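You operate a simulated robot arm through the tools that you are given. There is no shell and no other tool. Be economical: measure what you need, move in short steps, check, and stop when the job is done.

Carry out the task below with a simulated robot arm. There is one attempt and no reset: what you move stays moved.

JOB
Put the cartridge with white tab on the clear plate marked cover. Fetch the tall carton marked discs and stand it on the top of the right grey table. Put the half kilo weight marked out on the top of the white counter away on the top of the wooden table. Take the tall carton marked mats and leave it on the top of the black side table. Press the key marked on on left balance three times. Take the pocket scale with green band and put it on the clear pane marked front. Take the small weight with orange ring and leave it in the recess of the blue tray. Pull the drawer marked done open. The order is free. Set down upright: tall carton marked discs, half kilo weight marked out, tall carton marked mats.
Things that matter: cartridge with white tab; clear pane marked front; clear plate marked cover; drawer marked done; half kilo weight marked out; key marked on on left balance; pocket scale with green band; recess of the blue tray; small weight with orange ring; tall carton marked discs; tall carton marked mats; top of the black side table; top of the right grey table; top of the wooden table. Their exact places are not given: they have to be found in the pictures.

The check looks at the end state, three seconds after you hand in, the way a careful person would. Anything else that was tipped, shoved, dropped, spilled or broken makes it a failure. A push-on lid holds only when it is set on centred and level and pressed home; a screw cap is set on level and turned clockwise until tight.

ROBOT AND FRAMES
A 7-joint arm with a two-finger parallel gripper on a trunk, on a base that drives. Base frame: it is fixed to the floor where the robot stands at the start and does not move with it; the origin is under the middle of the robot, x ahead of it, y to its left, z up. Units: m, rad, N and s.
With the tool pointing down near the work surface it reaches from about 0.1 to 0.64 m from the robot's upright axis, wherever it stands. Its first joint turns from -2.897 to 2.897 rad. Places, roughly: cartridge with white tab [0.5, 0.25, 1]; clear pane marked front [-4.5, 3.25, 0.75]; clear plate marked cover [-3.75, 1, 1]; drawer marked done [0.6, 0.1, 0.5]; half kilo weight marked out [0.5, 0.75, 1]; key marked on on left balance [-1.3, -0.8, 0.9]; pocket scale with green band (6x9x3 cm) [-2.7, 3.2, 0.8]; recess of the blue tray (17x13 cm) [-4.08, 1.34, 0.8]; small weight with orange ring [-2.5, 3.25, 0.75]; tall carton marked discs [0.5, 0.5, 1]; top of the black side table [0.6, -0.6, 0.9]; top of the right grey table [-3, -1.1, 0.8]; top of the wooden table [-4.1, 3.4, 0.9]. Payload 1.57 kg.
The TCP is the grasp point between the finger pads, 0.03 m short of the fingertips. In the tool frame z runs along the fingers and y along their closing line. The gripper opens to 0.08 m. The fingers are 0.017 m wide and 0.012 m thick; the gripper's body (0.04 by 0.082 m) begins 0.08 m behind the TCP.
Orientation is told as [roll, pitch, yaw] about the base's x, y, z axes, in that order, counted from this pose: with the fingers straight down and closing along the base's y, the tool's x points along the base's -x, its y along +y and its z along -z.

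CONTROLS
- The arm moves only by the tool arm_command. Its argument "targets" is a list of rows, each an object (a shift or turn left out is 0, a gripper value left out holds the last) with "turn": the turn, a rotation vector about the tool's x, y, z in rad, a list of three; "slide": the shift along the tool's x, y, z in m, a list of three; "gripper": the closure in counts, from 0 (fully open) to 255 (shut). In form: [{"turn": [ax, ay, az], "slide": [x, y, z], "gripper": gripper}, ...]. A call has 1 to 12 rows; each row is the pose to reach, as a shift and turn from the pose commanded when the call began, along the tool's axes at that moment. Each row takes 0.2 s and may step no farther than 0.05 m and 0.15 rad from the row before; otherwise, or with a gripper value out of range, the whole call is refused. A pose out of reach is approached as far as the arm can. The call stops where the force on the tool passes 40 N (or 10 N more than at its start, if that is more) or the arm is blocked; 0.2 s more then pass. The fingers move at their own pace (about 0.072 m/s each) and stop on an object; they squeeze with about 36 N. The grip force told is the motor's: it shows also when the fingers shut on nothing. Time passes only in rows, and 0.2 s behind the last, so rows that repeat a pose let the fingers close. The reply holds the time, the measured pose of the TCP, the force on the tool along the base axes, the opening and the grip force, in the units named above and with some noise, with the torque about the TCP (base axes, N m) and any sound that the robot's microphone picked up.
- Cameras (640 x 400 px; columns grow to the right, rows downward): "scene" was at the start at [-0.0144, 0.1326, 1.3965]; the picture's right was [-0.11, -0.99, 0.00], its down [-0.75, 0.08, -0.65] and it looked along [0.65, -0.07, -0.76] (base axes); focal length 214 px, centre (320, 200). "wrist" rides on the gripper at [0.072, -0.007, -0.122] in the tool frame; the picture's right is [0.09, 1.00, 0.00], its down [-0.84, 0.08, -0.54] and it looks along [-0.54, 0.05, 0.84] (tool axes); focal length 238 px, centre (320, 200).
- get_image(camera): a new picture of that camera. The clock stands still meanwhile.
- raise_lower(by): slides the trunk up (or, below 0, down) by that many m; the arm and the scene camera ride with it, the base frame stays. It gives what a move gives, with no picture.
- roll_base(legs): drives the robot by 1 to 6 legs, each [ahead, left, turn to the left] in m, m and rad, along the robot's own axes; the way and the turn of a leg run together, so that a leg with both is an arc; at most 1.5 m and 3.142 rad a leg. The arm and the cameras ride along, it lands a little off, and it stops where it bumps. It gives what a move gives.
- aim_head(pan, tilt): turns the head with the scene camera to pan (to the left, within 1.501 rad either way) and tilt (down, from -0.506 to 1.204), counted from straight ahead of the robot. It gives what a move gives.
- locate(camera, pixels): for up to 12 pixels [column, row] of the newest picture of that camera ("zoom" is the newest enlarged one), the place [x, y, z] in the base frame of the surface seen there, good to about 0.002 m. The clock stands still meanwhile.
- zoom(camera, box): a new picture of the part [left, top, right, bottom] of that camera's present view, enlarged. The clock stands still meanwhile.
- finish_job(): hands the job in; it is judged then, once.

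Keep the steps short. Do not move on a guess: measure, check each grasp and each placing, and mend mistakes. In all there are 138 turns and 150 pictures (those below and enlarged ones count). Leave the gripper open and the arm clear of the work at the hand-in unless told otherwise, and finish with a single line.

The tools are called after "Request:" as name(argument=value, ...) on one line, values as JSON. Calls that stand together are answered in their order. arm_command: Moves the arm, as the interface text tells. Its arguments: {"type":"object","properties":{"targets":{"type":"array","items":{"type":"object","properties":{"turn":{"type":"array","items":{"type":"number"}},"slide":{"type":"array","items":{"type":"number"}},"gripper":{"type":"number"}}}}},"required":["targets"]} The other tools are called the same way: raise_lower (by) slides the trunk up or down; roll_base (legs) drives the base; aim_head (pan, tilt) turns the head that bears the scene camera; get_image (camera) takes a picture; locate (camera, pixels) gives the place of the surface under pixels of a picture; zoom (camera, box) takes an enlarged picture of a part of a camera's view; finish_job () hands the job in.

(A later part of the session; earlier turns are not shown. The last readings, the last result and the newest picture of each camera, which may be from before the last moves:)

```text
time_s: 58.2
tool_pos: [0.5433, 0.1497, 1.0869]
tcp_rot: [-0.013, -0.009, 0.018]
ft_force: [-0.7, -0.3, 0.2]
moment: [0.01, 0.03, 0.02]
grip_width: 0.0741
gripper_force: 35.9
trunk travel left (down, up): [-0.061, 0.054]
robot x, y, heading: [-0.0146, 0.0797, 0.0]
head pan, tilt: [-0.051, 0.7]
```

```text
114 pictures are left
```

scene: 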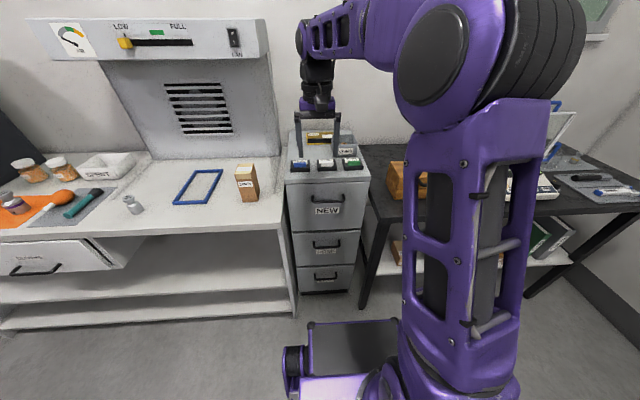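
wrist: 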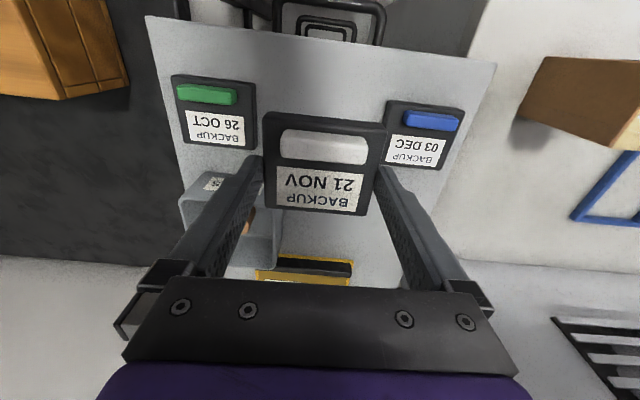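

Held. Back off 0.5 m, retract the arm a bit, turn round and look.

Request:
roll_base(legs=[[-0.5, 0, 0], [0, 0, 3.0]])

Request:
arm_command(targets=[{"slide": [0.04, -0.02, -0.02]}, {"slide": [0.08, -0.04, -0.04]}, {"slide": [0.12, -0.06, -0.06]}, {"slide": [0.15, -0.07, -0.06]}])

Request:
aim_head(pan=0.0, tilt=0.3)

Request:
get_image(camera="scene")

```text
time_s: 68.4
tool_pos: [-1.0763, 0.0947, 1.0842]
tcp_rot: [-0.012, -0.008, 3.023]
ft_force: [0.1, -0.2, -1.2]
moment: [0.01, 0.0, -0.01]
grip_width: 0.0739
gripper_force: 35.9
trunk travel left (down, up): [-0.061, 0.054]
robot x, y, heading: [-0.5135, 0.0815, 3.011]
head pan, tilt: [-0.051, 0.7]
```

```text
time_s: 69.4
tool_pos: [-0.9183, 0.1485, 1.1448]
tcp_rot: [-0.011, -0.009, 3.021]
ft_force: [0.2, 0.3, -0.7]
moment: [0.02, -0.02, 0.0]
grip_width: 0.0742
gripper_force: 35.9
trunk travel left (down, up): [-0.061, 0.054]
robot x, y, heading: [-0.5165, 0.0856, 3.008]
head pan, tilt: [-0.051, 0.7]
```

```text
time_s: 70.2
tool_pos: [-0.9194, 0.1479, 1.1451]
tcp_rot: [-0.009, -0.008, 3.021]
ft_force: [-0.1, -0.4, -0.5]
moment: [0.01, 0.0, -0.01]
grip_width: 0.0741
gripper_force: 35.9
trunk travel left (down, up): [-0.061, 0.054]
robot x, y, heading: [-0.5141, 0.0831, 3.01]
head pan, tilt: [0.0, 0.3]
```

```text
113 pictures are left
```

scene: 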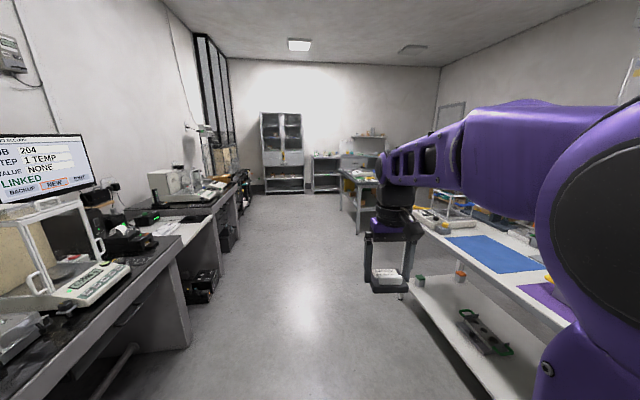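

Request:
zoom(camera="scene", box=[230, 90, 550, 290])

Request:
zoom(camera="scene", box=[0, 120, 320, 320])

Request:
locate(camera="scene", pixels=[[400, 290], [355, 232], [360, 184], [430, 216], [490, 250], [345, 180], [238, 190], [190, 345], [180, 235], [213, 205], [285, 190], [325, 188]])

```text
2.00 times, centred on (390, 190) of scene
```

zoom: 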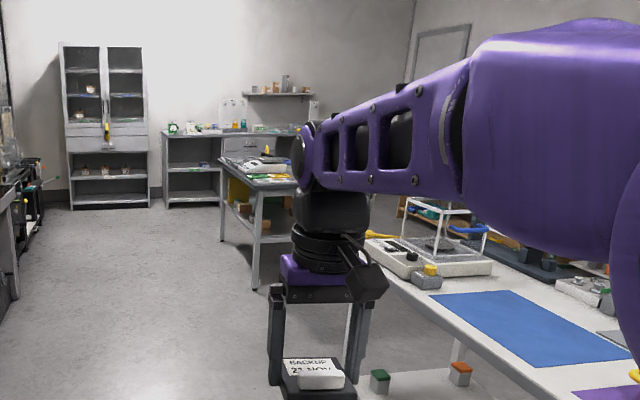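

```text
2.00 times, centred on (160, 220) of scene
```

zoom: 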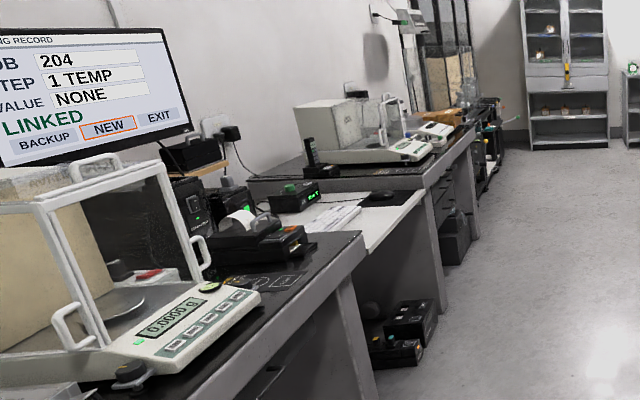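

```text
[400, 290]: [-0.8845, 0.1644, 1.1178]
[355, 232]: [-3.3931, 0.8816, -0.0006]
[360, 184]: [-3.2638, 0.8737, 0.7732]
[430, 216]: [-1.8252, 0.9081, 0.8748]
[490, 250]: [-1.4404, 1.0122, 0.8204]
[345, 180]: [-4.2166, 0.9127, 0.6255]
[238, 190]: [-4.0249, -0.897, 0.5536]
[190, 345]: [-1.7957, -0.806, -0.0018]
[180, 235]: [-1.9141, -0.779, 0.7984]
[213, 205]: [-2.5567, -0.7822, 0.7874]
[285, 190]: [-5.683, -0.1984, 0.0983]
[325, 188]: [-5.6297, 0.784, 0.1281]
```

Route to the table at (-3.3…-4.2, 0.88) is free. Drive there and face it (+y).

Request:
roll_base(legs=[[0, 0, 0.06], [1.4, 0, 0], [1.4, 0, 0], [0.4, 0, 0], [0, 0, -1.5]])

Request:
aim_head(pan=0.0, tilt=0.6)

Request:
get_image(camera="scene")

Request:
get_image(camera="wrist")

```text
time_s: 90.0
tool_pos: [-3.6701, 0.6981, 1.1454]
tcp_rot: [-0.009, -0.009, 1.592]
ft_force: [0.0, 0.3, -1.2]
moment: [0.0, 0.0, 0.03]
grip_width: 0.0741
gripper_force: 36.0
trunk travel left (down, up): [-0.061, 0.054]
robot x, y, heading: [-3.6802, 0.289, 1.578]
head pan, tilt: [0.0, 0.3]
```

```text
time_s: 90.8
tool_pos: [-3.6704, 0.6983, 1.146]
tcp_rot: [-0.01, -0.008, 1.59]
ft_force: [-0.9, 0.4, -1.1]
moment: [0.0, 0.02, 0.02]
grip_width: 0.0741
gripper_force: 36.3
trunk travel left (down, up): [-0.061, 0.054]
robot x, y, heading: [-3.6776, 0.2882, 1.582]
head pan, tilt: [0.0, 0.6]
```

```text
110 pictures are left
```

scene: 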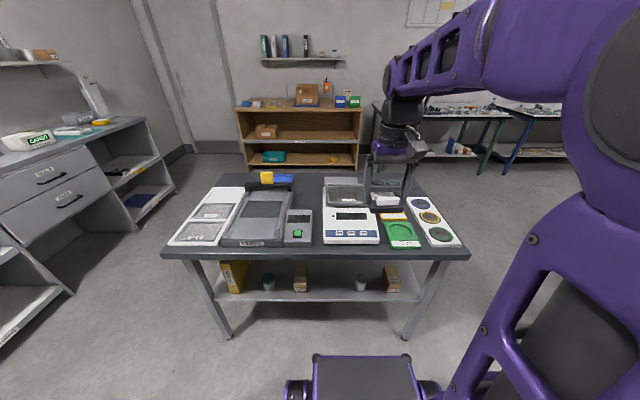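

```text
109 pictures are left
```

wrist: 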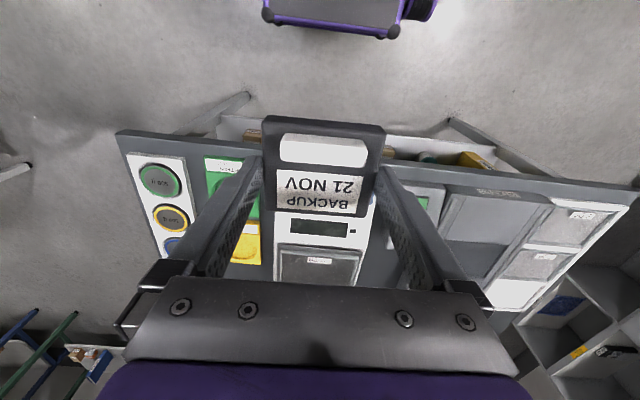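

Request:
zoom(camera="scene", box=[160, 160, 320, 260])

Request:
zoom(camera="scene", box=[310, 160, 470, 260])

```text
4.00 times, centred on (240, 210) of scene
```

zoom: 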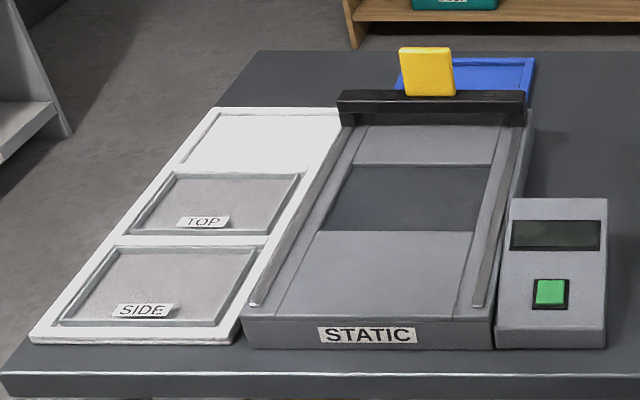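

```text
4.00 times, centred on (390, 210) of scene
```

zoom: 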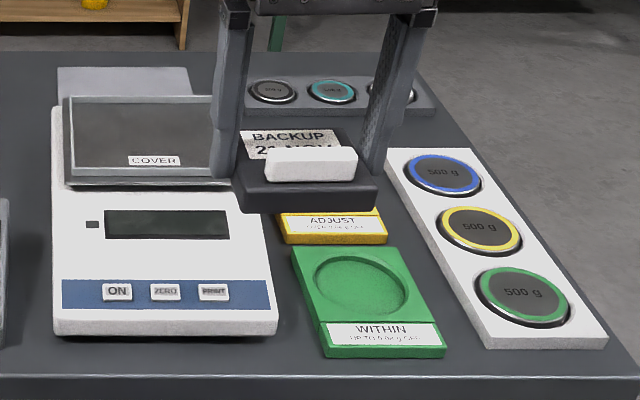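

COVER is the clear plate on the balance, scene pixels ~(345,193). Locate its corners, and the blue tray.

Request:
locate(camera="zoom", pixels=[[72, 105], [200, 108], [72, 178], [205, 178], [140, 140], [155, 160], [62, 120], [45, 250], [110, 80], [180, 70]])

Request:
locate(camera="scene", pixels=[[283, 178], [290, 176], [262, 176], [275, 183], [250, 182], [240, 185], [300, 210], [345, 193], [345, 200]])

Request:
locate(camera="wrist", pixels=[[318, 261], [320, 253], [285, 255], [355, 257], [282, 278], [352, 282]])

```text
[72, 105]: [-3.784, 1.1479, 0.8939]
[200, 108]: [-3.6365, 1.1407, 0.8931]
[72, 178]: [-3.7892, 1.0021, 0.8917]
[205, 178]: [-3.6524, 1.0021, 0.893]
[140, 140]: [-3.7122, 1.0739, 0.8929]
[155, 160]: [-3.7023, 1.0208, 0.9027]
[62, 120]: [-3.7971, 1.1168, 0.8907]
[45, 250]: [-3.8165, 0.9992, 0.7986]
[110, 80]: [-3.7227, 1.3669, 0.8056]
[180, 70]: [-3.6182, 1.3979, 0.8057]
```

```text
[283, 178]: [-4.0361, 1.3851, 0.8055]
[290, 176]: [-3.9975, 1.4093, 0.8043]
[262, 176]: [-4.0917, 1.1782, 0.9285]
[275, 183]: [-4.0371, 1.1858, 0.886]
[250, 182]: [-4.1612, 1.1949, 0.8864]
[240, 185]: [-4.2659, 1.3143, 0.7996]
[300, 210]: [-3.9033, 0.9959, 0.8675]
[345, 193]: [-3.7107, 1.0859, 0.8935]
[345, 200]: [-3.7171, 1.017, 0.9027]
```

```text
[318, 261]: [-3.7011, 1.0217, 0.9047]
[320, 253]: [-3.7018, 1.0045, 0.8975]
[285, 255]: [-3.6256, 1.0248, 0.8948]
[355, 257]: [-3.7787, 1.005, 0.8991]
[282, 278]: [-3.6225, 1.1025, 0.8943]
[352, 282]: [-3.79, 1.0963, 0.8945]
```

Request:
locate(camera="scene", pixels=[[365, 362], [365, 372], [320, 375], [330, 296], [240, 256], [400, 254], [295, 385], [430, 385]])

```text
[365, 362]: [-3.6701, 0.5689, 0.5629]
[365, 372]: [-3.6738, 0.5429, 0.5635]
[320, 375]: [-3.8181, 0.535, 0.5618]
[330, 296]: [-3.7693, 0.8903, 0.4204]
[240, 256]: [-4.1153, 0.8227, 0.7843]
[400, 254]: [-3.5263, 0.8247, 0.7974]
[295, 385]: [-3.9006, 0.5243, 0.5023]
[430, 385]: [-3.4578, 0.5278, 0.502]
```

Platform front is 0.29 ahead of the axis at z 0.56; there's room. Drive ahead 0.22 and left 0.04.

Request:
roll_base(legs=[[0.22, 0.04, -0.01]])

Request:
arm_command(targets=[{"slide": [-0.04, 0, 0.04]}, {"slide": [-0.08, 0, 0.08]}, {"slide": [-0.12, 0, 0.11]}, {"slide": [-0.16, 0, 0.14]}])

Request:
get_image(camera="wrist")

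Request:
get_image(camera="scene")

```text
time_s: 92.5
tool_pos: [-3.7043, 0.9148, 1.1467]
tcp_rot: [-0.009, -0.009, 1.578]
ft_force: [0.0, 0.2, -0.9]
moment: [0.01, 0.02, 0.03]
grip_width: 0.074
gripper_force: 35.7
trunk travel left (down, up): [-0.061, 0.054]
robot x, y, heading: [-3.7136, 0.5026, 1.562]
head pan, tilt: [0.0, 0.6]
```

```text
refused: row 1 steps farther than a row can; nothing moved
```

```text
106 pictures are left
```

wrist: 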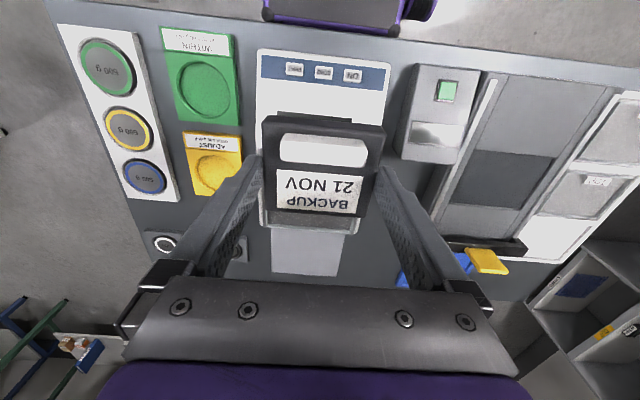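

```text
105 pictures are left
```

scene: 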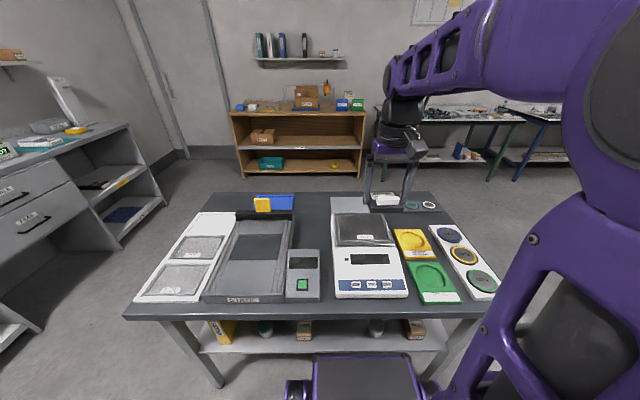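

Request:
arm_command(targets=[{"slide": [-0.0275, 0.001, 0.033]}, {"slide": [-0.055, 0.002, 0.066]}, {"slide": [-0.0825, 0.003, 0.099]}, {"slide": [-0.11, 0.004, 0.132]}, {"slide": [-0.1375, 0.005, 0.165]}, {"slide": [-0.165, 0.006, 0.19]}])

Request:
get_image(camera="scene")

Request:
get_image(camera="wrist")

```text
time_s: 93.9
tool_pos: [-3.7094, 1.0834, 0.9549]
tcp_rot: [-0.011, -0.009, 1.577]
ft_force: [-0.5, 0.6, -0.2]
moment: [0.04, 0.01, -0.02]
grip_width: 0.074
gripper_force: 36.0
trunk travel left (down, up): [-0.061, 0.054]
robot x, y, heading: [-3.7151, 0.5076, 1.56]
head pan, tilt: [0.0, 0.6]
```

```text
104 pictures are left
```

scene: 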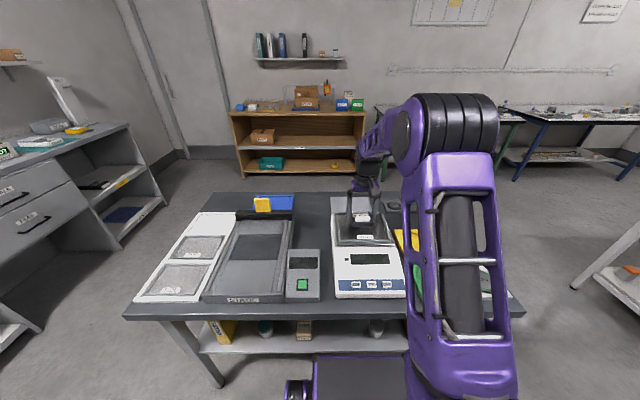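

```text
103 pictures are left
```

wrist: 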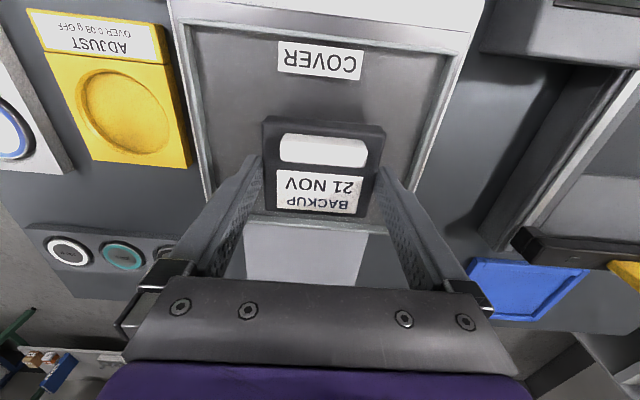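

Over the plate. Lower to contact.

Request:
arm_command(targets=[{"slide": [0.005, 0, 0.01]}, {"slide": [0.008, 0, 0.018]}, {"slide": [0.008, 0, 0.023]}, {"slide": [0.008, 0, 0.026]}, {"slide": [0.008, 0, 0.0275]}])

```text
time_s: 95.0
tool_pos: [-3.708, 1.075, 0.9357]
tcp_rot: [-0.01, -0.022, 1.578]
ft_force: [-0.1, -3.5, 15.0]
moment: [-0.52, 0.26, 0.07]
grip_width: 0.074
gripper_force: 36.0
trunk travel left (down, up): [-0.061, 0.054]
robot x, y, heading: [-3.7161, 0.5058, 1.563]
head pan, tilt: [0.0, 0.6]
stopped in row 5: the force on the tool passed its limit at 43 N (the readings are from after the stop); the commanded pose is now the measured one
```

Contact felt. Look before releasing.

Request:
get_image(camera="wrist")

Request:
zoom(camera="scene", box=[320, 180, 416, 240])

```text
102 pictures are left
```

wrist: 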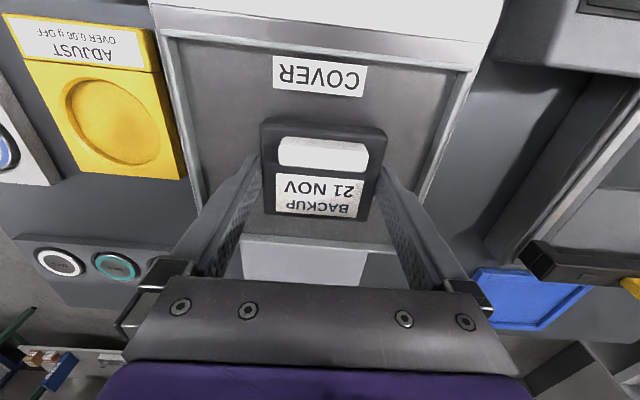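

```text
6.67 times, centred on (368, 210) of scene
```

zoom: 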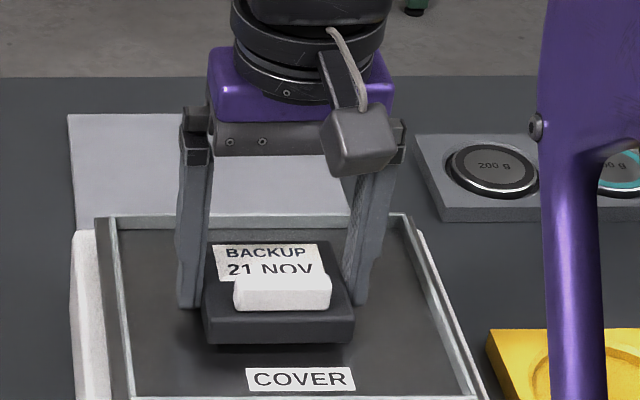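

It rests inside the rim. Open and lift straight up.

Request:
arm_command(targets=[{"gripper": 0}, {"gripper": 0}, {"gripper": 0}, {"slide": [0, 0, -0.04]}, {"slide": [0, 0, -0.085]}, {"slide": [0.02, 0, -0.13]}, {"slide": [0.04, 0, -0.17]}])

Request:
zoom(camera="scene", box=[320, 180, 416, 240])

Request:
get_image(camera="wrist")

```text
time_s: 96.7
tool_pos: [-3.7127, 1.0325, 1.1027]
tcp_rot: [-0.011, -0.018, 1.579]
ft_force: [0.6, 0.1, -0.2]
moment: [0.0, 0.02, 0.0]
grip_width: 0.0802
gripper_force: 0.1
trunk travel left (down, up): [-0.061, 0.054]
robot x, y, heading: [-3.7134, 0.5051, 1.561]
head pan, tilt: [0.0, 0.6]
```

```text
6.67 times, centred on (368, 210) of scene
```

zoom: 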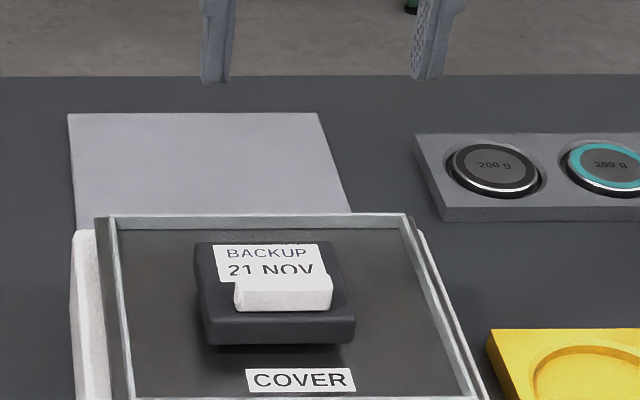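

```text
99 pictures are left
```

wrist: 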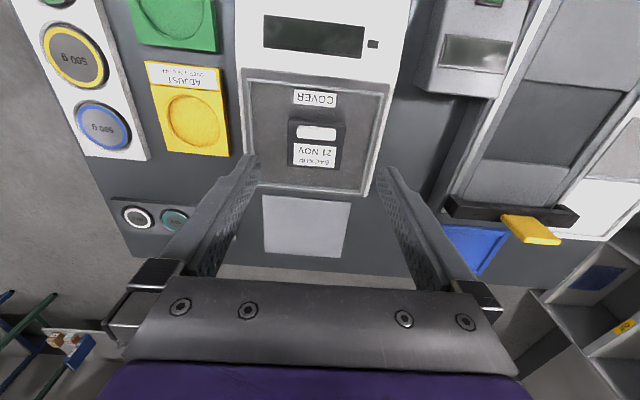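

Cartridge rests on COVER. Next the small weight near (-2.5, 3.25). Back up and look right for the passage.

Request:
roll_base(legs=[[-0.25, 0, 0]])

Request:
aim_head(pan=-0.7, tilt=0.45)

Request:
get_image(camera="scene")

```text
time_s: 98.5
tool_pos: [-3.7147, 0.7848, 1.1025]
tcp_rot: [-0.011, -0.019, 1.581]
ft_force: [0.0, 0.3, -0.7]
moment: [-0.01, 0.0, 0.0]
grip_width: 0.0801
gripper_force: 0.2
trunk travel left (down, up): [-0.061, 0.054]
robot x, y, heading: [-3.7185, 0.2551, 1.569]
head pan, tilt: [0.0, 0.6]
```

```text
time_s: 99.5
tool_pos: [-3.7159, 0.7849, 1.1028]
tcp_rot: [-0.01, -0.02, 1.579]
ft_force: [0.6, 0.3, -0.4]
moment: [0.02, -0.01, -0.03]
grip_width: 0.08
gripper_force: 0.0
trunk travel left (down, up): [-0.061, 0.054]
robot x, y, heading: [-3.7167, 0.2627, 1.564]
head pan, tilt: [-0.7, 0.45]
```

```text
98 pictures are left
```

scene: 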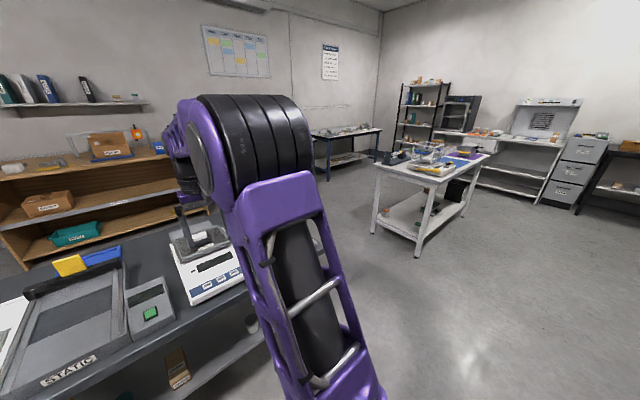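

Request:
locate(camera="scene", pixels=[[417, 255], [374, 232], [330, 180], [376, 160], [330, 137], [375, 130], [380, 172], [430, 167]])

Request:
zoom(camera="scene", box=[300, 110, 396, 170])

```text
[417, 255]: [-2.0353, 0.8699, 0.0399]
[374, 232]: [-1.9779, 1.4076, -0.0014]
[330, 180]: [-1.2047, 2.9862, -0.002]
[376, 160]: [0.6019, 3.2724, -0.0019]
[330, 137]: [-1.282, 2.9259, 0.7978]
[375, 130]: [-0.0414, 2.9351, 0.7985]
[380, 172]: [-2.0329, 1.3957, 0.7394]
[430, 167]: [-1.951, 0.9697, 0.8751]
```

```text
6.67 times, centred on (348, 140) of scene
```

zoom: 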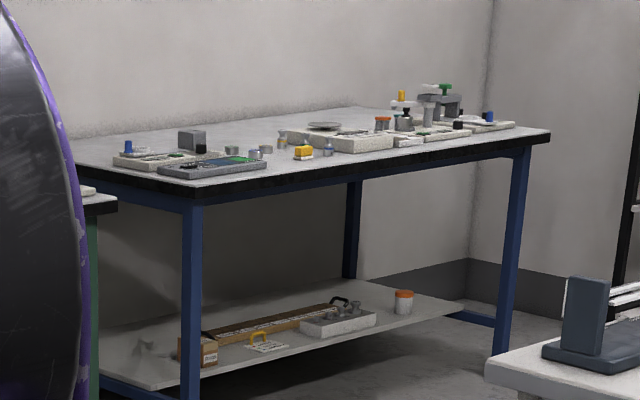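

Passage at x≈-2.65 is open. Drive right 1.05, ahead 2.1 in legs.

Request:
roll_base(legs=[[0, -1.07, 0], [1.05, 0, 0], [1.0, 0, 0]])

Request:
aim_head(pan=0.0, tilt=0.6)

Request:
get_image(camera="scene")

Request:
get_image(camera="wrist")

```text
time_s: 119.9
tool_pos: [-2.642, 2.8343, 1.1029]
tcp_rot: [-0.01, -0.018, 1.577]
ft_force: [0.4, 0.1, -0.8]
moment: [0.01, -0.01, -0.01]
grip_width: 0.0798
gripper_force: 0.0
trunk travel left (down, up): [-0.061, 0.054]
robot x, y, heading: [-2.6469, 2.309, 1.567]
head pan, tilt: [-0.7, 0.45]
```

```text
time_s: 120.9
tool_pos: [-2.6424, 2.8341, 1.1025]
tcp_rot: [-0.01, -0.02, 1.579]
ft_force: [-0.3, -1.1, -0.1]
moment: [0.0, 0.0, 0.0]
grip_width: 0.0799
gripper_force: 0.1
trunk travel left (down, up): [-0.061, 0.054]
robot x, y, heading: [-2.6447, 2.3067, 1.569]
head pan, tilt: [0.0, 0.6]
```

```text
96 pictures are left
```

scene: 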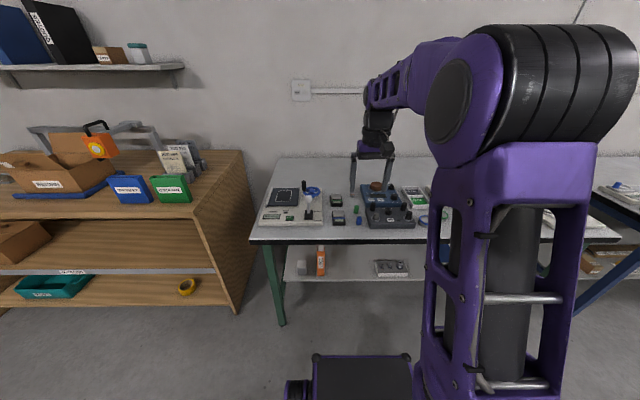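

```text
95 pictures are left
```

wrist: 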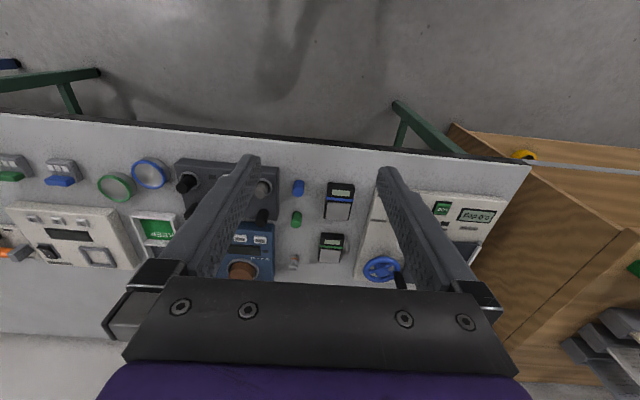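

Request:
zoom(camera="wrist", box=[250, 160, 410, 290])

Request:
zoom(camera="scene", box=[260, 170, 420, 240])

Request:
locate(camera="wrist", pixels=[[298, 184], [296, 215], [294, 258], [340, 192], [331, 240], [293, 266]])

```text
3.08 times, centred on (330, 225) of wrist
```

zoom: 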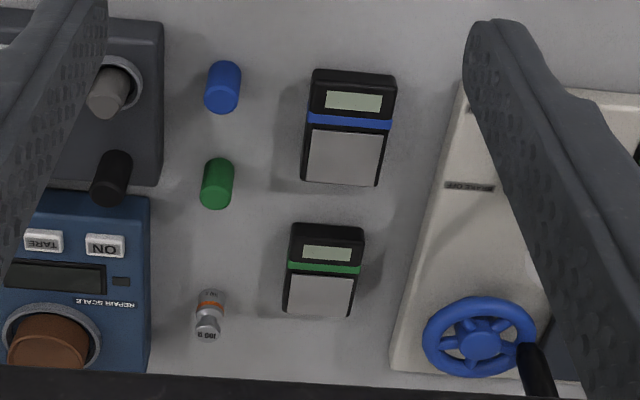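

```text
4.00 times, centred on (340, 205) of scene
```

zoom: 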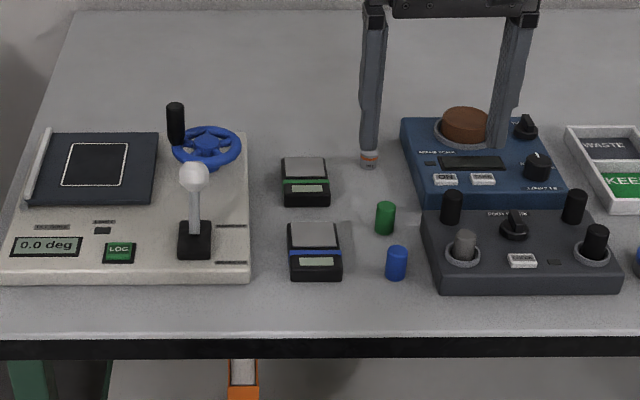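

```text
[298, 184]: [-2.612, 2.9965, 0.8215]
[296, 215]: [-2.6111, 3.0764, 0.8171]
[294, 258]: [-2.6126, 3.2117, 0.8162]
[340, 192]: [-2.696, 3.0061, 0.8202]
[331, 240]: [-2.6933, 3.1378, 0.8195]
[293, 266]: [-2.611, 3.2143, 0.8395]
```

The orange-ring 100 g weight stands at (-2.612, 3.213), next to a blue scale. I check the table front edge and shelf, to know how near I can drive.

Request:
locate(camera="scene", pixels=[[350, 238], [350, 280], [300, 230], [365, 360], [90, 190], [20, 195]])

Request:
locate(camera="wrist", pixels=[[320, 240], [345, 240], [320, 258], [342, 259], [272, 240], [290, 257], [298, 257], [272, 265], [320, 160], [322, 165]])

```text
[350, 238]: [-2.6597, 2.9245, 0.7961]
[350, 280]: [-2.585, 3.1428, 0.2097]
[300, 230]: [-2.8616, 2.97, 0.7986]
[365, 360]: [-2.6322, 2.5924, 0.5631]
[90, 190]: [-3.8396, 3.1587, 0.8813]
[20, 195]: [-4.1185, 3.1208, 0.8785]
```

```text
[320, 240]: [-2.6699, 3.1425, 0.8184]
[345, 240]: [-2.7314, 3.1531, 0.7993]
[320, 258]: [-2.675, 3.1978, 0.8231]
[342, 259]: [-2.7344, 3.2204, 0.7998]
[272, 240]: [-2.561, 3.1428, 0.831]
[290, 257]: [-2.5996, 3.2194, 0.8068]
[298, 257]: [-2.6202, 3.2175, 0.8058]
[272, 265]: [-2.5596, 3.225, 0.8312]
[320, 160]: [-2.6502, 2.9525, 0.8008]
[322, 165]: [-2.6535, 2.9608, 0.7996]
```

Drive ahead 0.285 (stop short of the table legs), and turn the gripper 90° so that it closes along y.

Request:
roll_base(legs=[[0.285, -0.032, 0]])

Request:
arm_command(targets=[{"turn": [0, 0, -0.143], "gripper": 60}, {"turn": [0, 0, -0.286], "gripper": 60}, {"turn": [0, 0, -0.429], "gripper": 60}, {"turn": [0, 0, -0.572], "gripper": 60}, {"turn": [0, 0, -0.715], "gripper": 60}, {"turn": [0, 0, -0.858], "gripper": 60}, {"turn": [0, 0, -1.001], "gripper": 60}, {"turn": [0, 0, -1.144], "gripper": 60}, {"turn": [0, 0, -1.287], "gripper": 60}, {"turn": [0, 0, -1.43], "gripper": 60}, {"turn": [0, 0, -1.571], "gripper": 60}])

Request:
get_image(camera="wrist")

```text
time_s: 122.9
tool_pos: [-2.6089, 3.1133, 1.103]
tcp_rot: [-0.011, -0.018, 1.576]
ft_force: [0.7, 0.2, -0.1]
moment: [0.0, -0.04, -0.02]
grip_width: 0.08
gripper_force: 0.0
trunk travel left (down, up): [-0.061, 0.054]
robot x, y, heading: [-2.6126, 2.5844, 1.561]
head pan, tilt: [0.0, 0.6]
```

```text
time_s: 125.3
tool_pos: [-2.609, 3.1142, 1.1035]
tcp_rot: [-0.019, 0.011, -3.131]
ft_force: [0.6, 0.6, 0.0]
moment: [0.01, 0.04, 0.0]
grip_width: 0.0612
gripper_force: 0.0
trunk travel left (down, up): [-0.061, 0.054]
robot x, y, heading: [-2.6093, 2.5841, 1.567]
head pan, tilt: [0.0, 0.6]
```

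```text
92 pictures are left
```

wrist: 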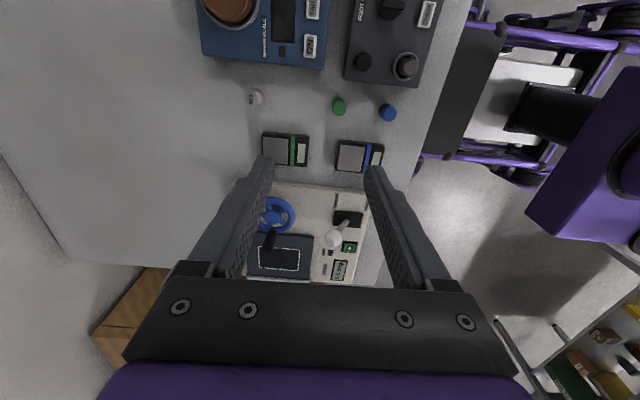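

Move over the weight and descend to z≈0.93, then check.

Request:
arm_command(targets=[{"slide": [0, -0.025, 0.04]}, {"slide": [-0.001, -0.05, 0.08]}, {"slide": [-0.002, -0.075, 0.12]}, {"slide": [-0.003, -0.1, 0.16]}])

Request:
get_image(camera="wrist")

```text
time_s: 126.3
tool_pos: [-2.6108, 3.2166, 0.9453]
tcp_rot: [-0.02, 0.011, -3.134]
ft_force: [0.6, 0.0, -0.5]
moment: [0.0, -0.04, -0.02]
grip_width: 0.0615
gripper_force: 0.1
trunk travel left (down, up): [-0.061, 0.054]
robot x, y, heading: [-2.6101, 2.5839, 1.565]
head pan, tilt: [0.0, 0.6]
```

```text
91 pictures are left
```

wrist: 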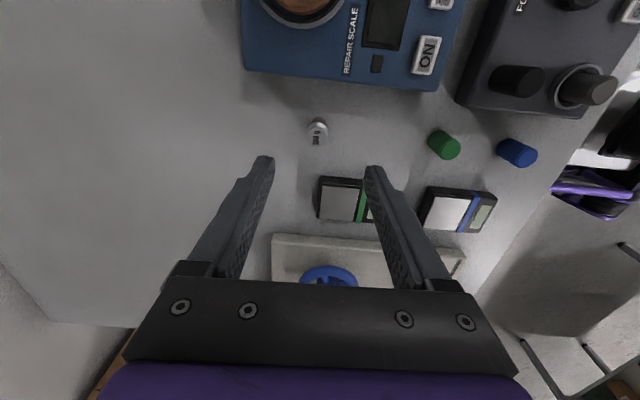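

Request:
locate(camera="wrist", pixels=[[318, 127], [316, 138], [311, 132], [325, 132], [315, 142], [318, 122], [367, 190]])

Request:
zoom(camera="wrist", box=[280, 100, 360, 150])

```text
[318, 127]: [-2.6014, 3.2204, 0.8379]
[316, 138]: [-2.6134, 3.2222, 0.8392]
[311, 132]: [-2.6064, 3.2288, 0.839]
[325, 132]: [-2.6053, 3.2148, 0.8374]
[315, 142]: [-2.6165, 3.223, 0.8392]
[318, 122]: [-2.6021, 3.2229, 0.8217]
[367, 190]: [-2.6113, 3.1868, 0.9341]
```

```text
8.00 times, centred on (320, 125) of wrist
```

zoom: 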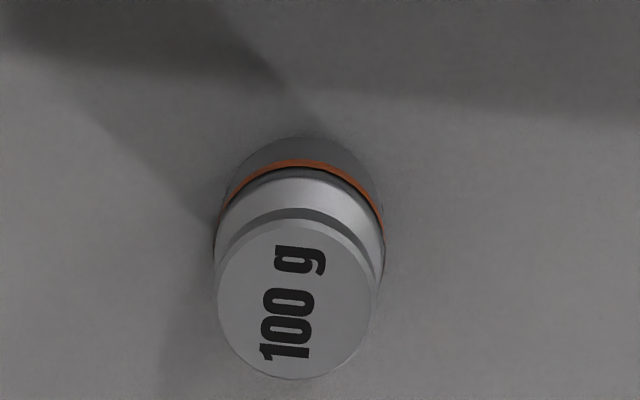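

Weight centre (-2.612, 3.221). Descend and grip.

Request:
arm_command(targets=[{"slide": [-0.001, -0.0045, 0.04], "gripper": 60}, {"slide": [-0.001, -0.0045, 0.08], "gripper": 60}, {"slide": [-0.001, -0.0045, 0.109], "gripper": 60}, {"slide": [-0.001, -0.0045, 0.109], "gripper": 255}, {"slide": [-0.001, -0.0045, 0.109], "gripper": 255}, {"slide": [-0.001, -0.0045, 0.109], "gripper": 255}, {"slide": [-0.001, -0.0045, 0.109], "gripper": 255}])

Request:
get_image(camera="wrist")

```text
time_s: 127.9
tool_pos: [-2.6086, 3.2246, 0.8356]
tcp_rot: [-0.021, 0.011, -3.135]
ft_force: [0.7, -0.5, 0.3]
moment: [-0.02, -0.01, -0.05]
grip_width: 0.0207
gripper_force: 33.9
trunk travel left (down, up): [-0.061, 0.054]
robot x, y, heading: [-2.6107, 2.5852, 1.563]
head pan, tilt: [0.0, 0.6]
```

```text
89 pictures are left
```

wrist: 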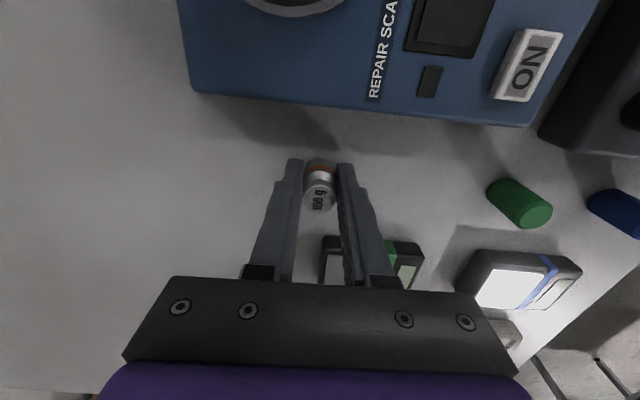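

Gripped. Lift and drive: back 0.4, left 1.43, turn round to face the grey table from behind.

Request:
arm_command(targets=[{"slide": [0, 0, -0.04]}, {"slide": [0, 0.0, -0.08]}, {"slide": [0, 0.02, -0.12]}, {"slide": [0, 0.05, -0.16]}, {"slide": [0, 0.08, -0.2]}, {"slide": [0, 0.12, -0.22]}, {"slide": [0, 0.16, -0.22]}])

Request:
roll_base(legs=[[-0.4, 0, 0], [0, 1.43, 0], [0, 0, 3.13]])

Request:
get_image(camera="scene")

Request:
get_image(camera="wrist")

```text
time_s: 129.5
tool_pos: [-2.6097, 3.058, 1.0541]
tcp_rot: [-0.02, 0.011, -3.135]
ft_force: [0.5, 0.0, -0.6]
moment: [-0.04, -0.01, -0.02]
grip_width: 0.0208
gripper_force: 33.5
trunk travel left (down, up): [-0.061, 0.054]
robot x, y, heading: [-2.6149, 2.5862, 1.561]
head pan, tilt: [0.0, 0.6]
```

```text
time_s: 153.2
tool_pos: [-4.1083, 1.7419, 1.0537]
tcp_rot: [-0.02, 0.01, -0.065]
ft_force: [-0.2, 0.2, -1.3]
moment: [-0.02, 0.01, 0.01]
grip_width: 0.0206
gripper_force: 33.9
trunk travel left (down, up): [-0.061, 0.054]
robot x, y, heading: [-4.0732, 2.2111, -1.652]
head pan, tilt: [0.0, 0.6]
```

```text
88 pictures are left
```

scene: 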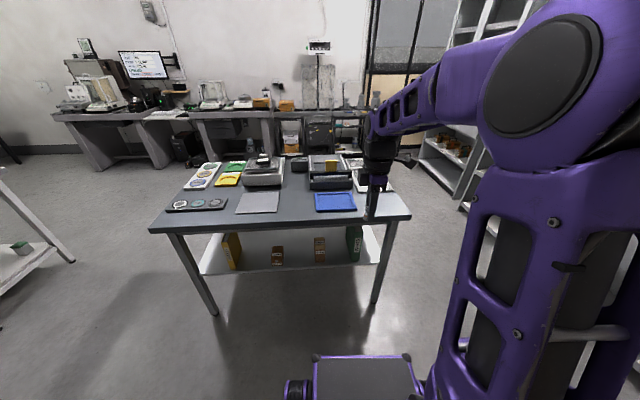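

```text
87 pictures are left
```

wrist: 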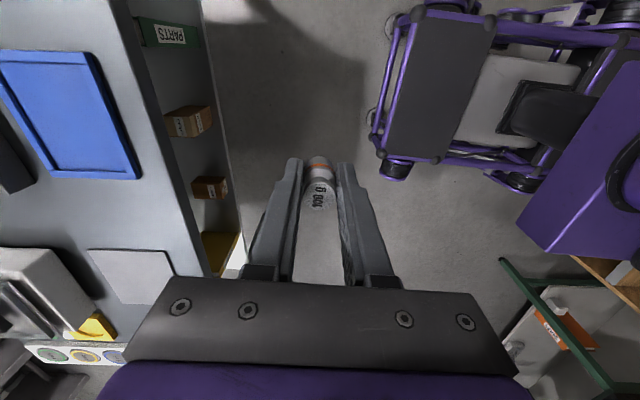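

Request:
locate(camera="scene", pixels=[[317, 195], [352, 193], [316, 210], [356, 208], [335, 202], [340, 178], [332, 165], [330, 184], [290, 224]])

Request:
zoom(camera="scene", box=[290, 150, 386, 220])

```text
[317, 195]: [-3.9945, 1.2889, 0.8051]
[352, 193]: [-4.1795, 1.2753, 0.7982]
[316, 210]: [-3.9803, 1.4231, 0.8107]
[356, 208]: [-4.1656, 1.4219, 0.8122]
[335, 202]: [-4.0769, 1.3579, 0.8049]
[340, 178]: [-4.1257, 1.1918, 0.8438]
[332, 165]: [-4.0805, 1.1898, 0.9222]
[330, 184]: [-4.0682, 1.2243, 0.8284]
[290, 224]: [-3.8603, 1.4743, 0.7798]
```

```text
5.71 times, centred on (338, 185) of scene
```

zoom: 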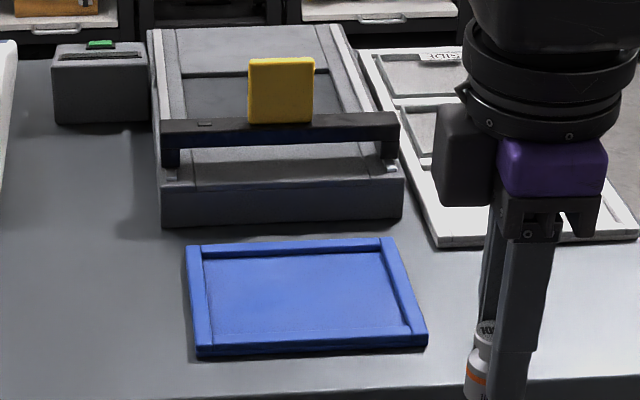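

Recess centre (-4.075, 1.355), z≈0.805. Drive ahead 0.26 with a small left turn.

Request:
roll_base(legs=[[0, 0, 0.08], [0.27, 0, 0]])

```text
time_s: 155.6
tool_pos: [-4.0706, 1.471, 1.0536]
tcp_rot: [-0.018, 0.012, 0.012]
ft_force: [0.8, -0.2, -1.0]
moment: [-0.02, -0.01, 0.02]
grip_width: 0.0206
gripper_force: 34.1
trunk travel left (down, up): [-0.061, 0.054]
robot x, y, heading: [-4.0739, 1.9422, -1.573]
head pan, tilt: [0.0, 0.6]
```

Request:
arm_command(targets=[{"slide": [0.004, -0.035, 0.03]}, {"slide": [0.004, -0.07, 0.06]}, {"slide": [0.004, -0.1, 0.095]}, {"slide": [0.004, -0.113, 0.135]}, {"slide": [0.004, -0.113, 0.175]}, {"slide": [0.004, -0.113, 0.202]}, {"slide": [0.004, -0.113, 0.208]}, {"slide": [0.004, -0.113, 0.212]}])

Request:
get_image(camera="wrist")

```text
time_s: 157.4
tool_pos: [-4.0769, 1.3558, 0.8454]
tcp_rot: [-0.021, 0.009, 0.012]
ft_force: [0.2, 4.4, 11.2]
moment: [0.28, -0.06, 0.07]
grip_width: 0.0207
gripper_force: 34.8
trunk travel left (down, up): [-0.061, 0.054]
robot x, y, heading: [-4.0696, 1.9418, -1.578]
head pan, tilt: [0.0, 0.6]
```

```text
85 pictures are left
```

wrist: 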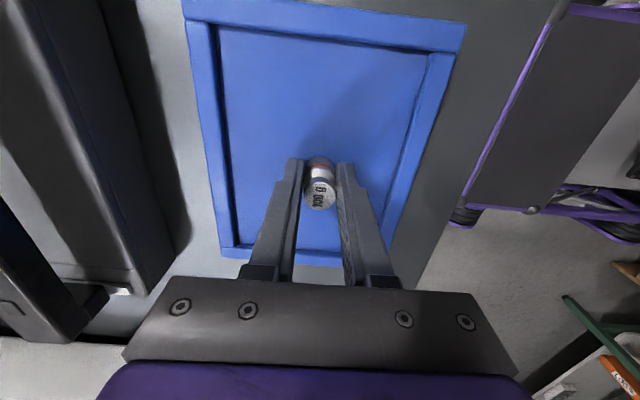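

Contact felt, weight inside the recess. Open and lift.

Request:
arm_command(targets=[{"gripper": 100}, {"gripper": 60}, {"gripper": 60}, {"slide": [0, 0, -0.04]}, {"slide": [0, 0, -0.09], "gripper": 0}, {"slide": [0, 0.03, -0.12], "gripper": 0}, {"slide": [0, 0.06, -0.16], "gripper": 0}, {"slide": [0, 0.09, -0.19], "gripper": 0}])

Request:
get_image(camera="wrist")

Request:
zoom(camera="scene", box=[240, 160, 432, 280])

```text
time_s: 159.2
tool_pos: [-4.0757, 1.445, 1.0293]
tcp_rot: [-0.02, 0.011, 0.011]
ft_force: [0.8, 0.1, -0.4]
moment: [0.02, 0.01, 0.0]
grip_width: 0.0798
gripper_force: 0.1
trunk travel left (down, up): [-0.061, 0.054]
robot x, y, heading: [-4.0707, 1.9406, -1.574]
head pan, tilt: [0.0, 0.6]
```

```text
84 pictures are left
```

wrist: 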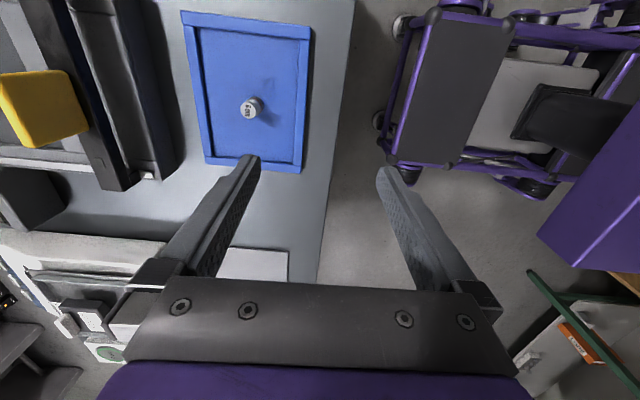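

```text
3.33 times, centred on (336, 220) of scene
```

zoom: 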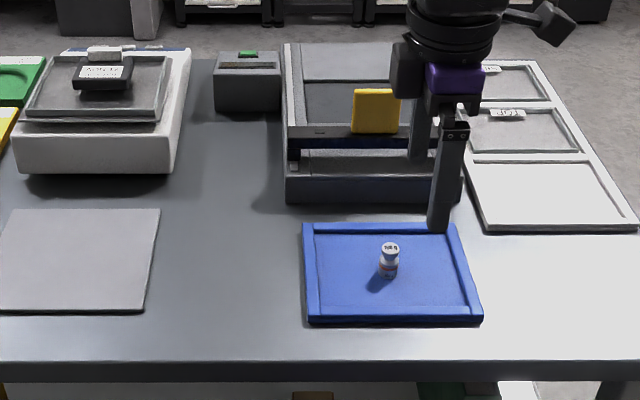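

Both good. Now look for the FRONT pane near (-4.5, 3.25): back up a bit and turn to face +y.

Request:
roll_base(legs=[[-0.25, 0, 0], [0, 0, -3.14]])

Request:
get_image(camera="scene")

```text
time_s: 168.5
tool_pos: [-4.0786, 2.6915, 1.0291]
tcp_rot: [-0.02, 0.011, -3.107]
ft_force: [0.6, -0.3, 0.7]
moment: [0.03, -0.01, 0.02]
grip_width: 0.08
gripper_force: 0.0
trunk travel left (down, up): [-0.061, 0.054]
robot x, y, heading: [-4.0708, 2.1911, 1.589]
head pan, tilt: [0.0, 0.6]
```

```text
82 pictures are left
```

scene: 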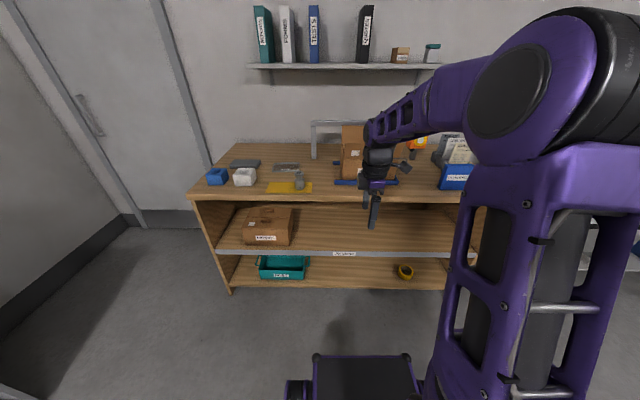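

Request:
zoom(camera="scene", box=[190, 130, 350, 230])

Request:
zoom(camera="scene", box=[330, 120, 490, 220])

Request:
aim_head(pan=0.0, tilt=1.0)

Request:
get_image(camera="scene")

```text
4.00 times, centred on (270, 180) of scene
```

zoom: 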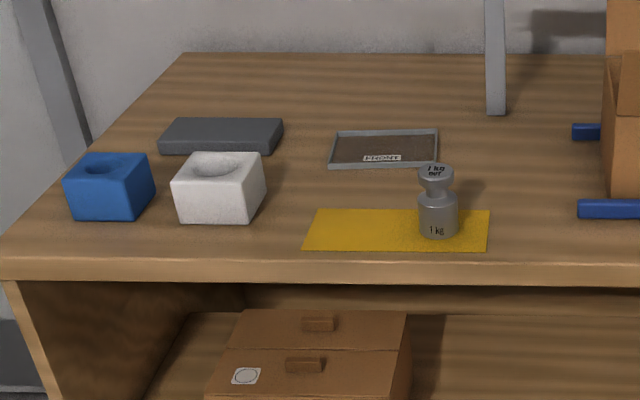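

```text
4.00 times, centred on (410, 170) of scene
```

zoom: 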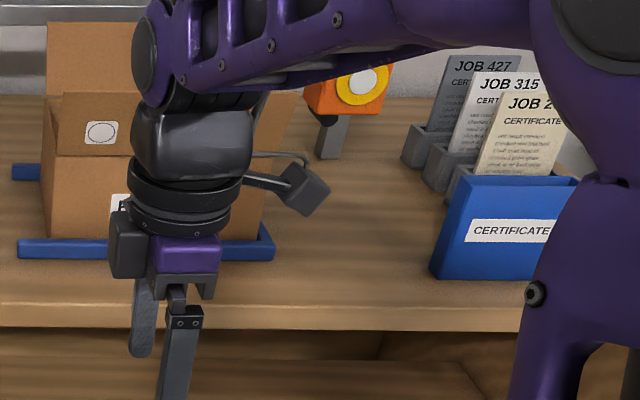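

```text
time_s: 169.4
tool_pos: [-4.0785, 2.6901, 1.0295]
tcp_rot: [-0.018, 0.011, -3.107]
ft_force: [0.3, -0.1, 1.0]
moment: [0.0, 0.0, 0.01]
grip_width: 0.0801
gripper_force: 0.0
trunk travel left (down, up): [-0.061, 0.054]
robot x, y, heading: [-4.0704, 2.1978, 1.589]
head pan, tilt: [0.0, 1.0]
```

```text
79 pictures are left
```

scene: 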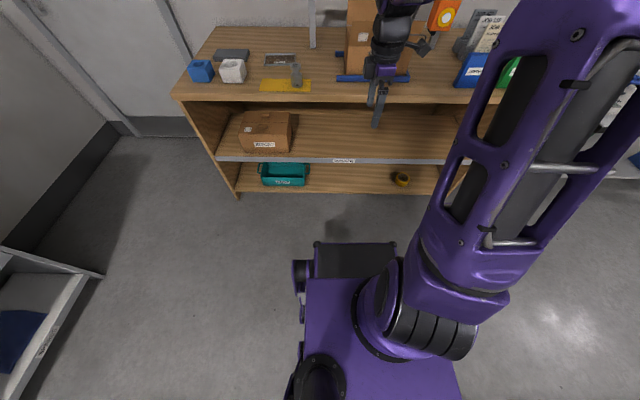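

FRONT pane lies on the wooden table at pixel ~(280,60). Locate it and the free places on the table.

Request:
locate(camera="scene", pixels=[[266, 56], [294, 56], [264, 66], [295, 66], [280, 61], [280, 65], [297, 84], [262, 90], [330, 95], [325, 80], [320, 60], [252, 60]])

Request:
zoom(camera="scene", box=[170, 30, 362, 130])

```text
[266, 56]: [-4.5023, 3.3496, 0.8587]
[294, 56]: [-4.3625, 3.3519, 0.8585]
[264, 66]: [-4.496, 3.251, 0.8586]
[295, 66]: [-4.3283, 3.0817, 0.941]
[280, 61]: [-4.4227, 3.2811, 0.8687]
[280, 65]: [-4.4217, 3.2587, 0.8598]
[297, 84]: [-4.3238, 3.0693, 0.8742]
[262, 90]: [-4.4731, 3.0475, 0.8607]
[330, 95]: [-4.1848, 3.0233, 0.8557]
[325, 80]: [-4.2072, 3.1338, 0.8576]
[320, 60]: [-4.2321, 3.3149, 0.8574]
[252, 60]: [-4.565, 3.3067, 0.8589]
```

```text
3.33 times, centred on (266, 80) of scene
```

zoom: 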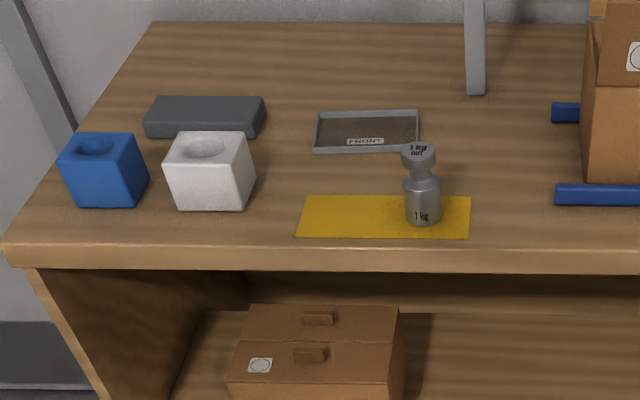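

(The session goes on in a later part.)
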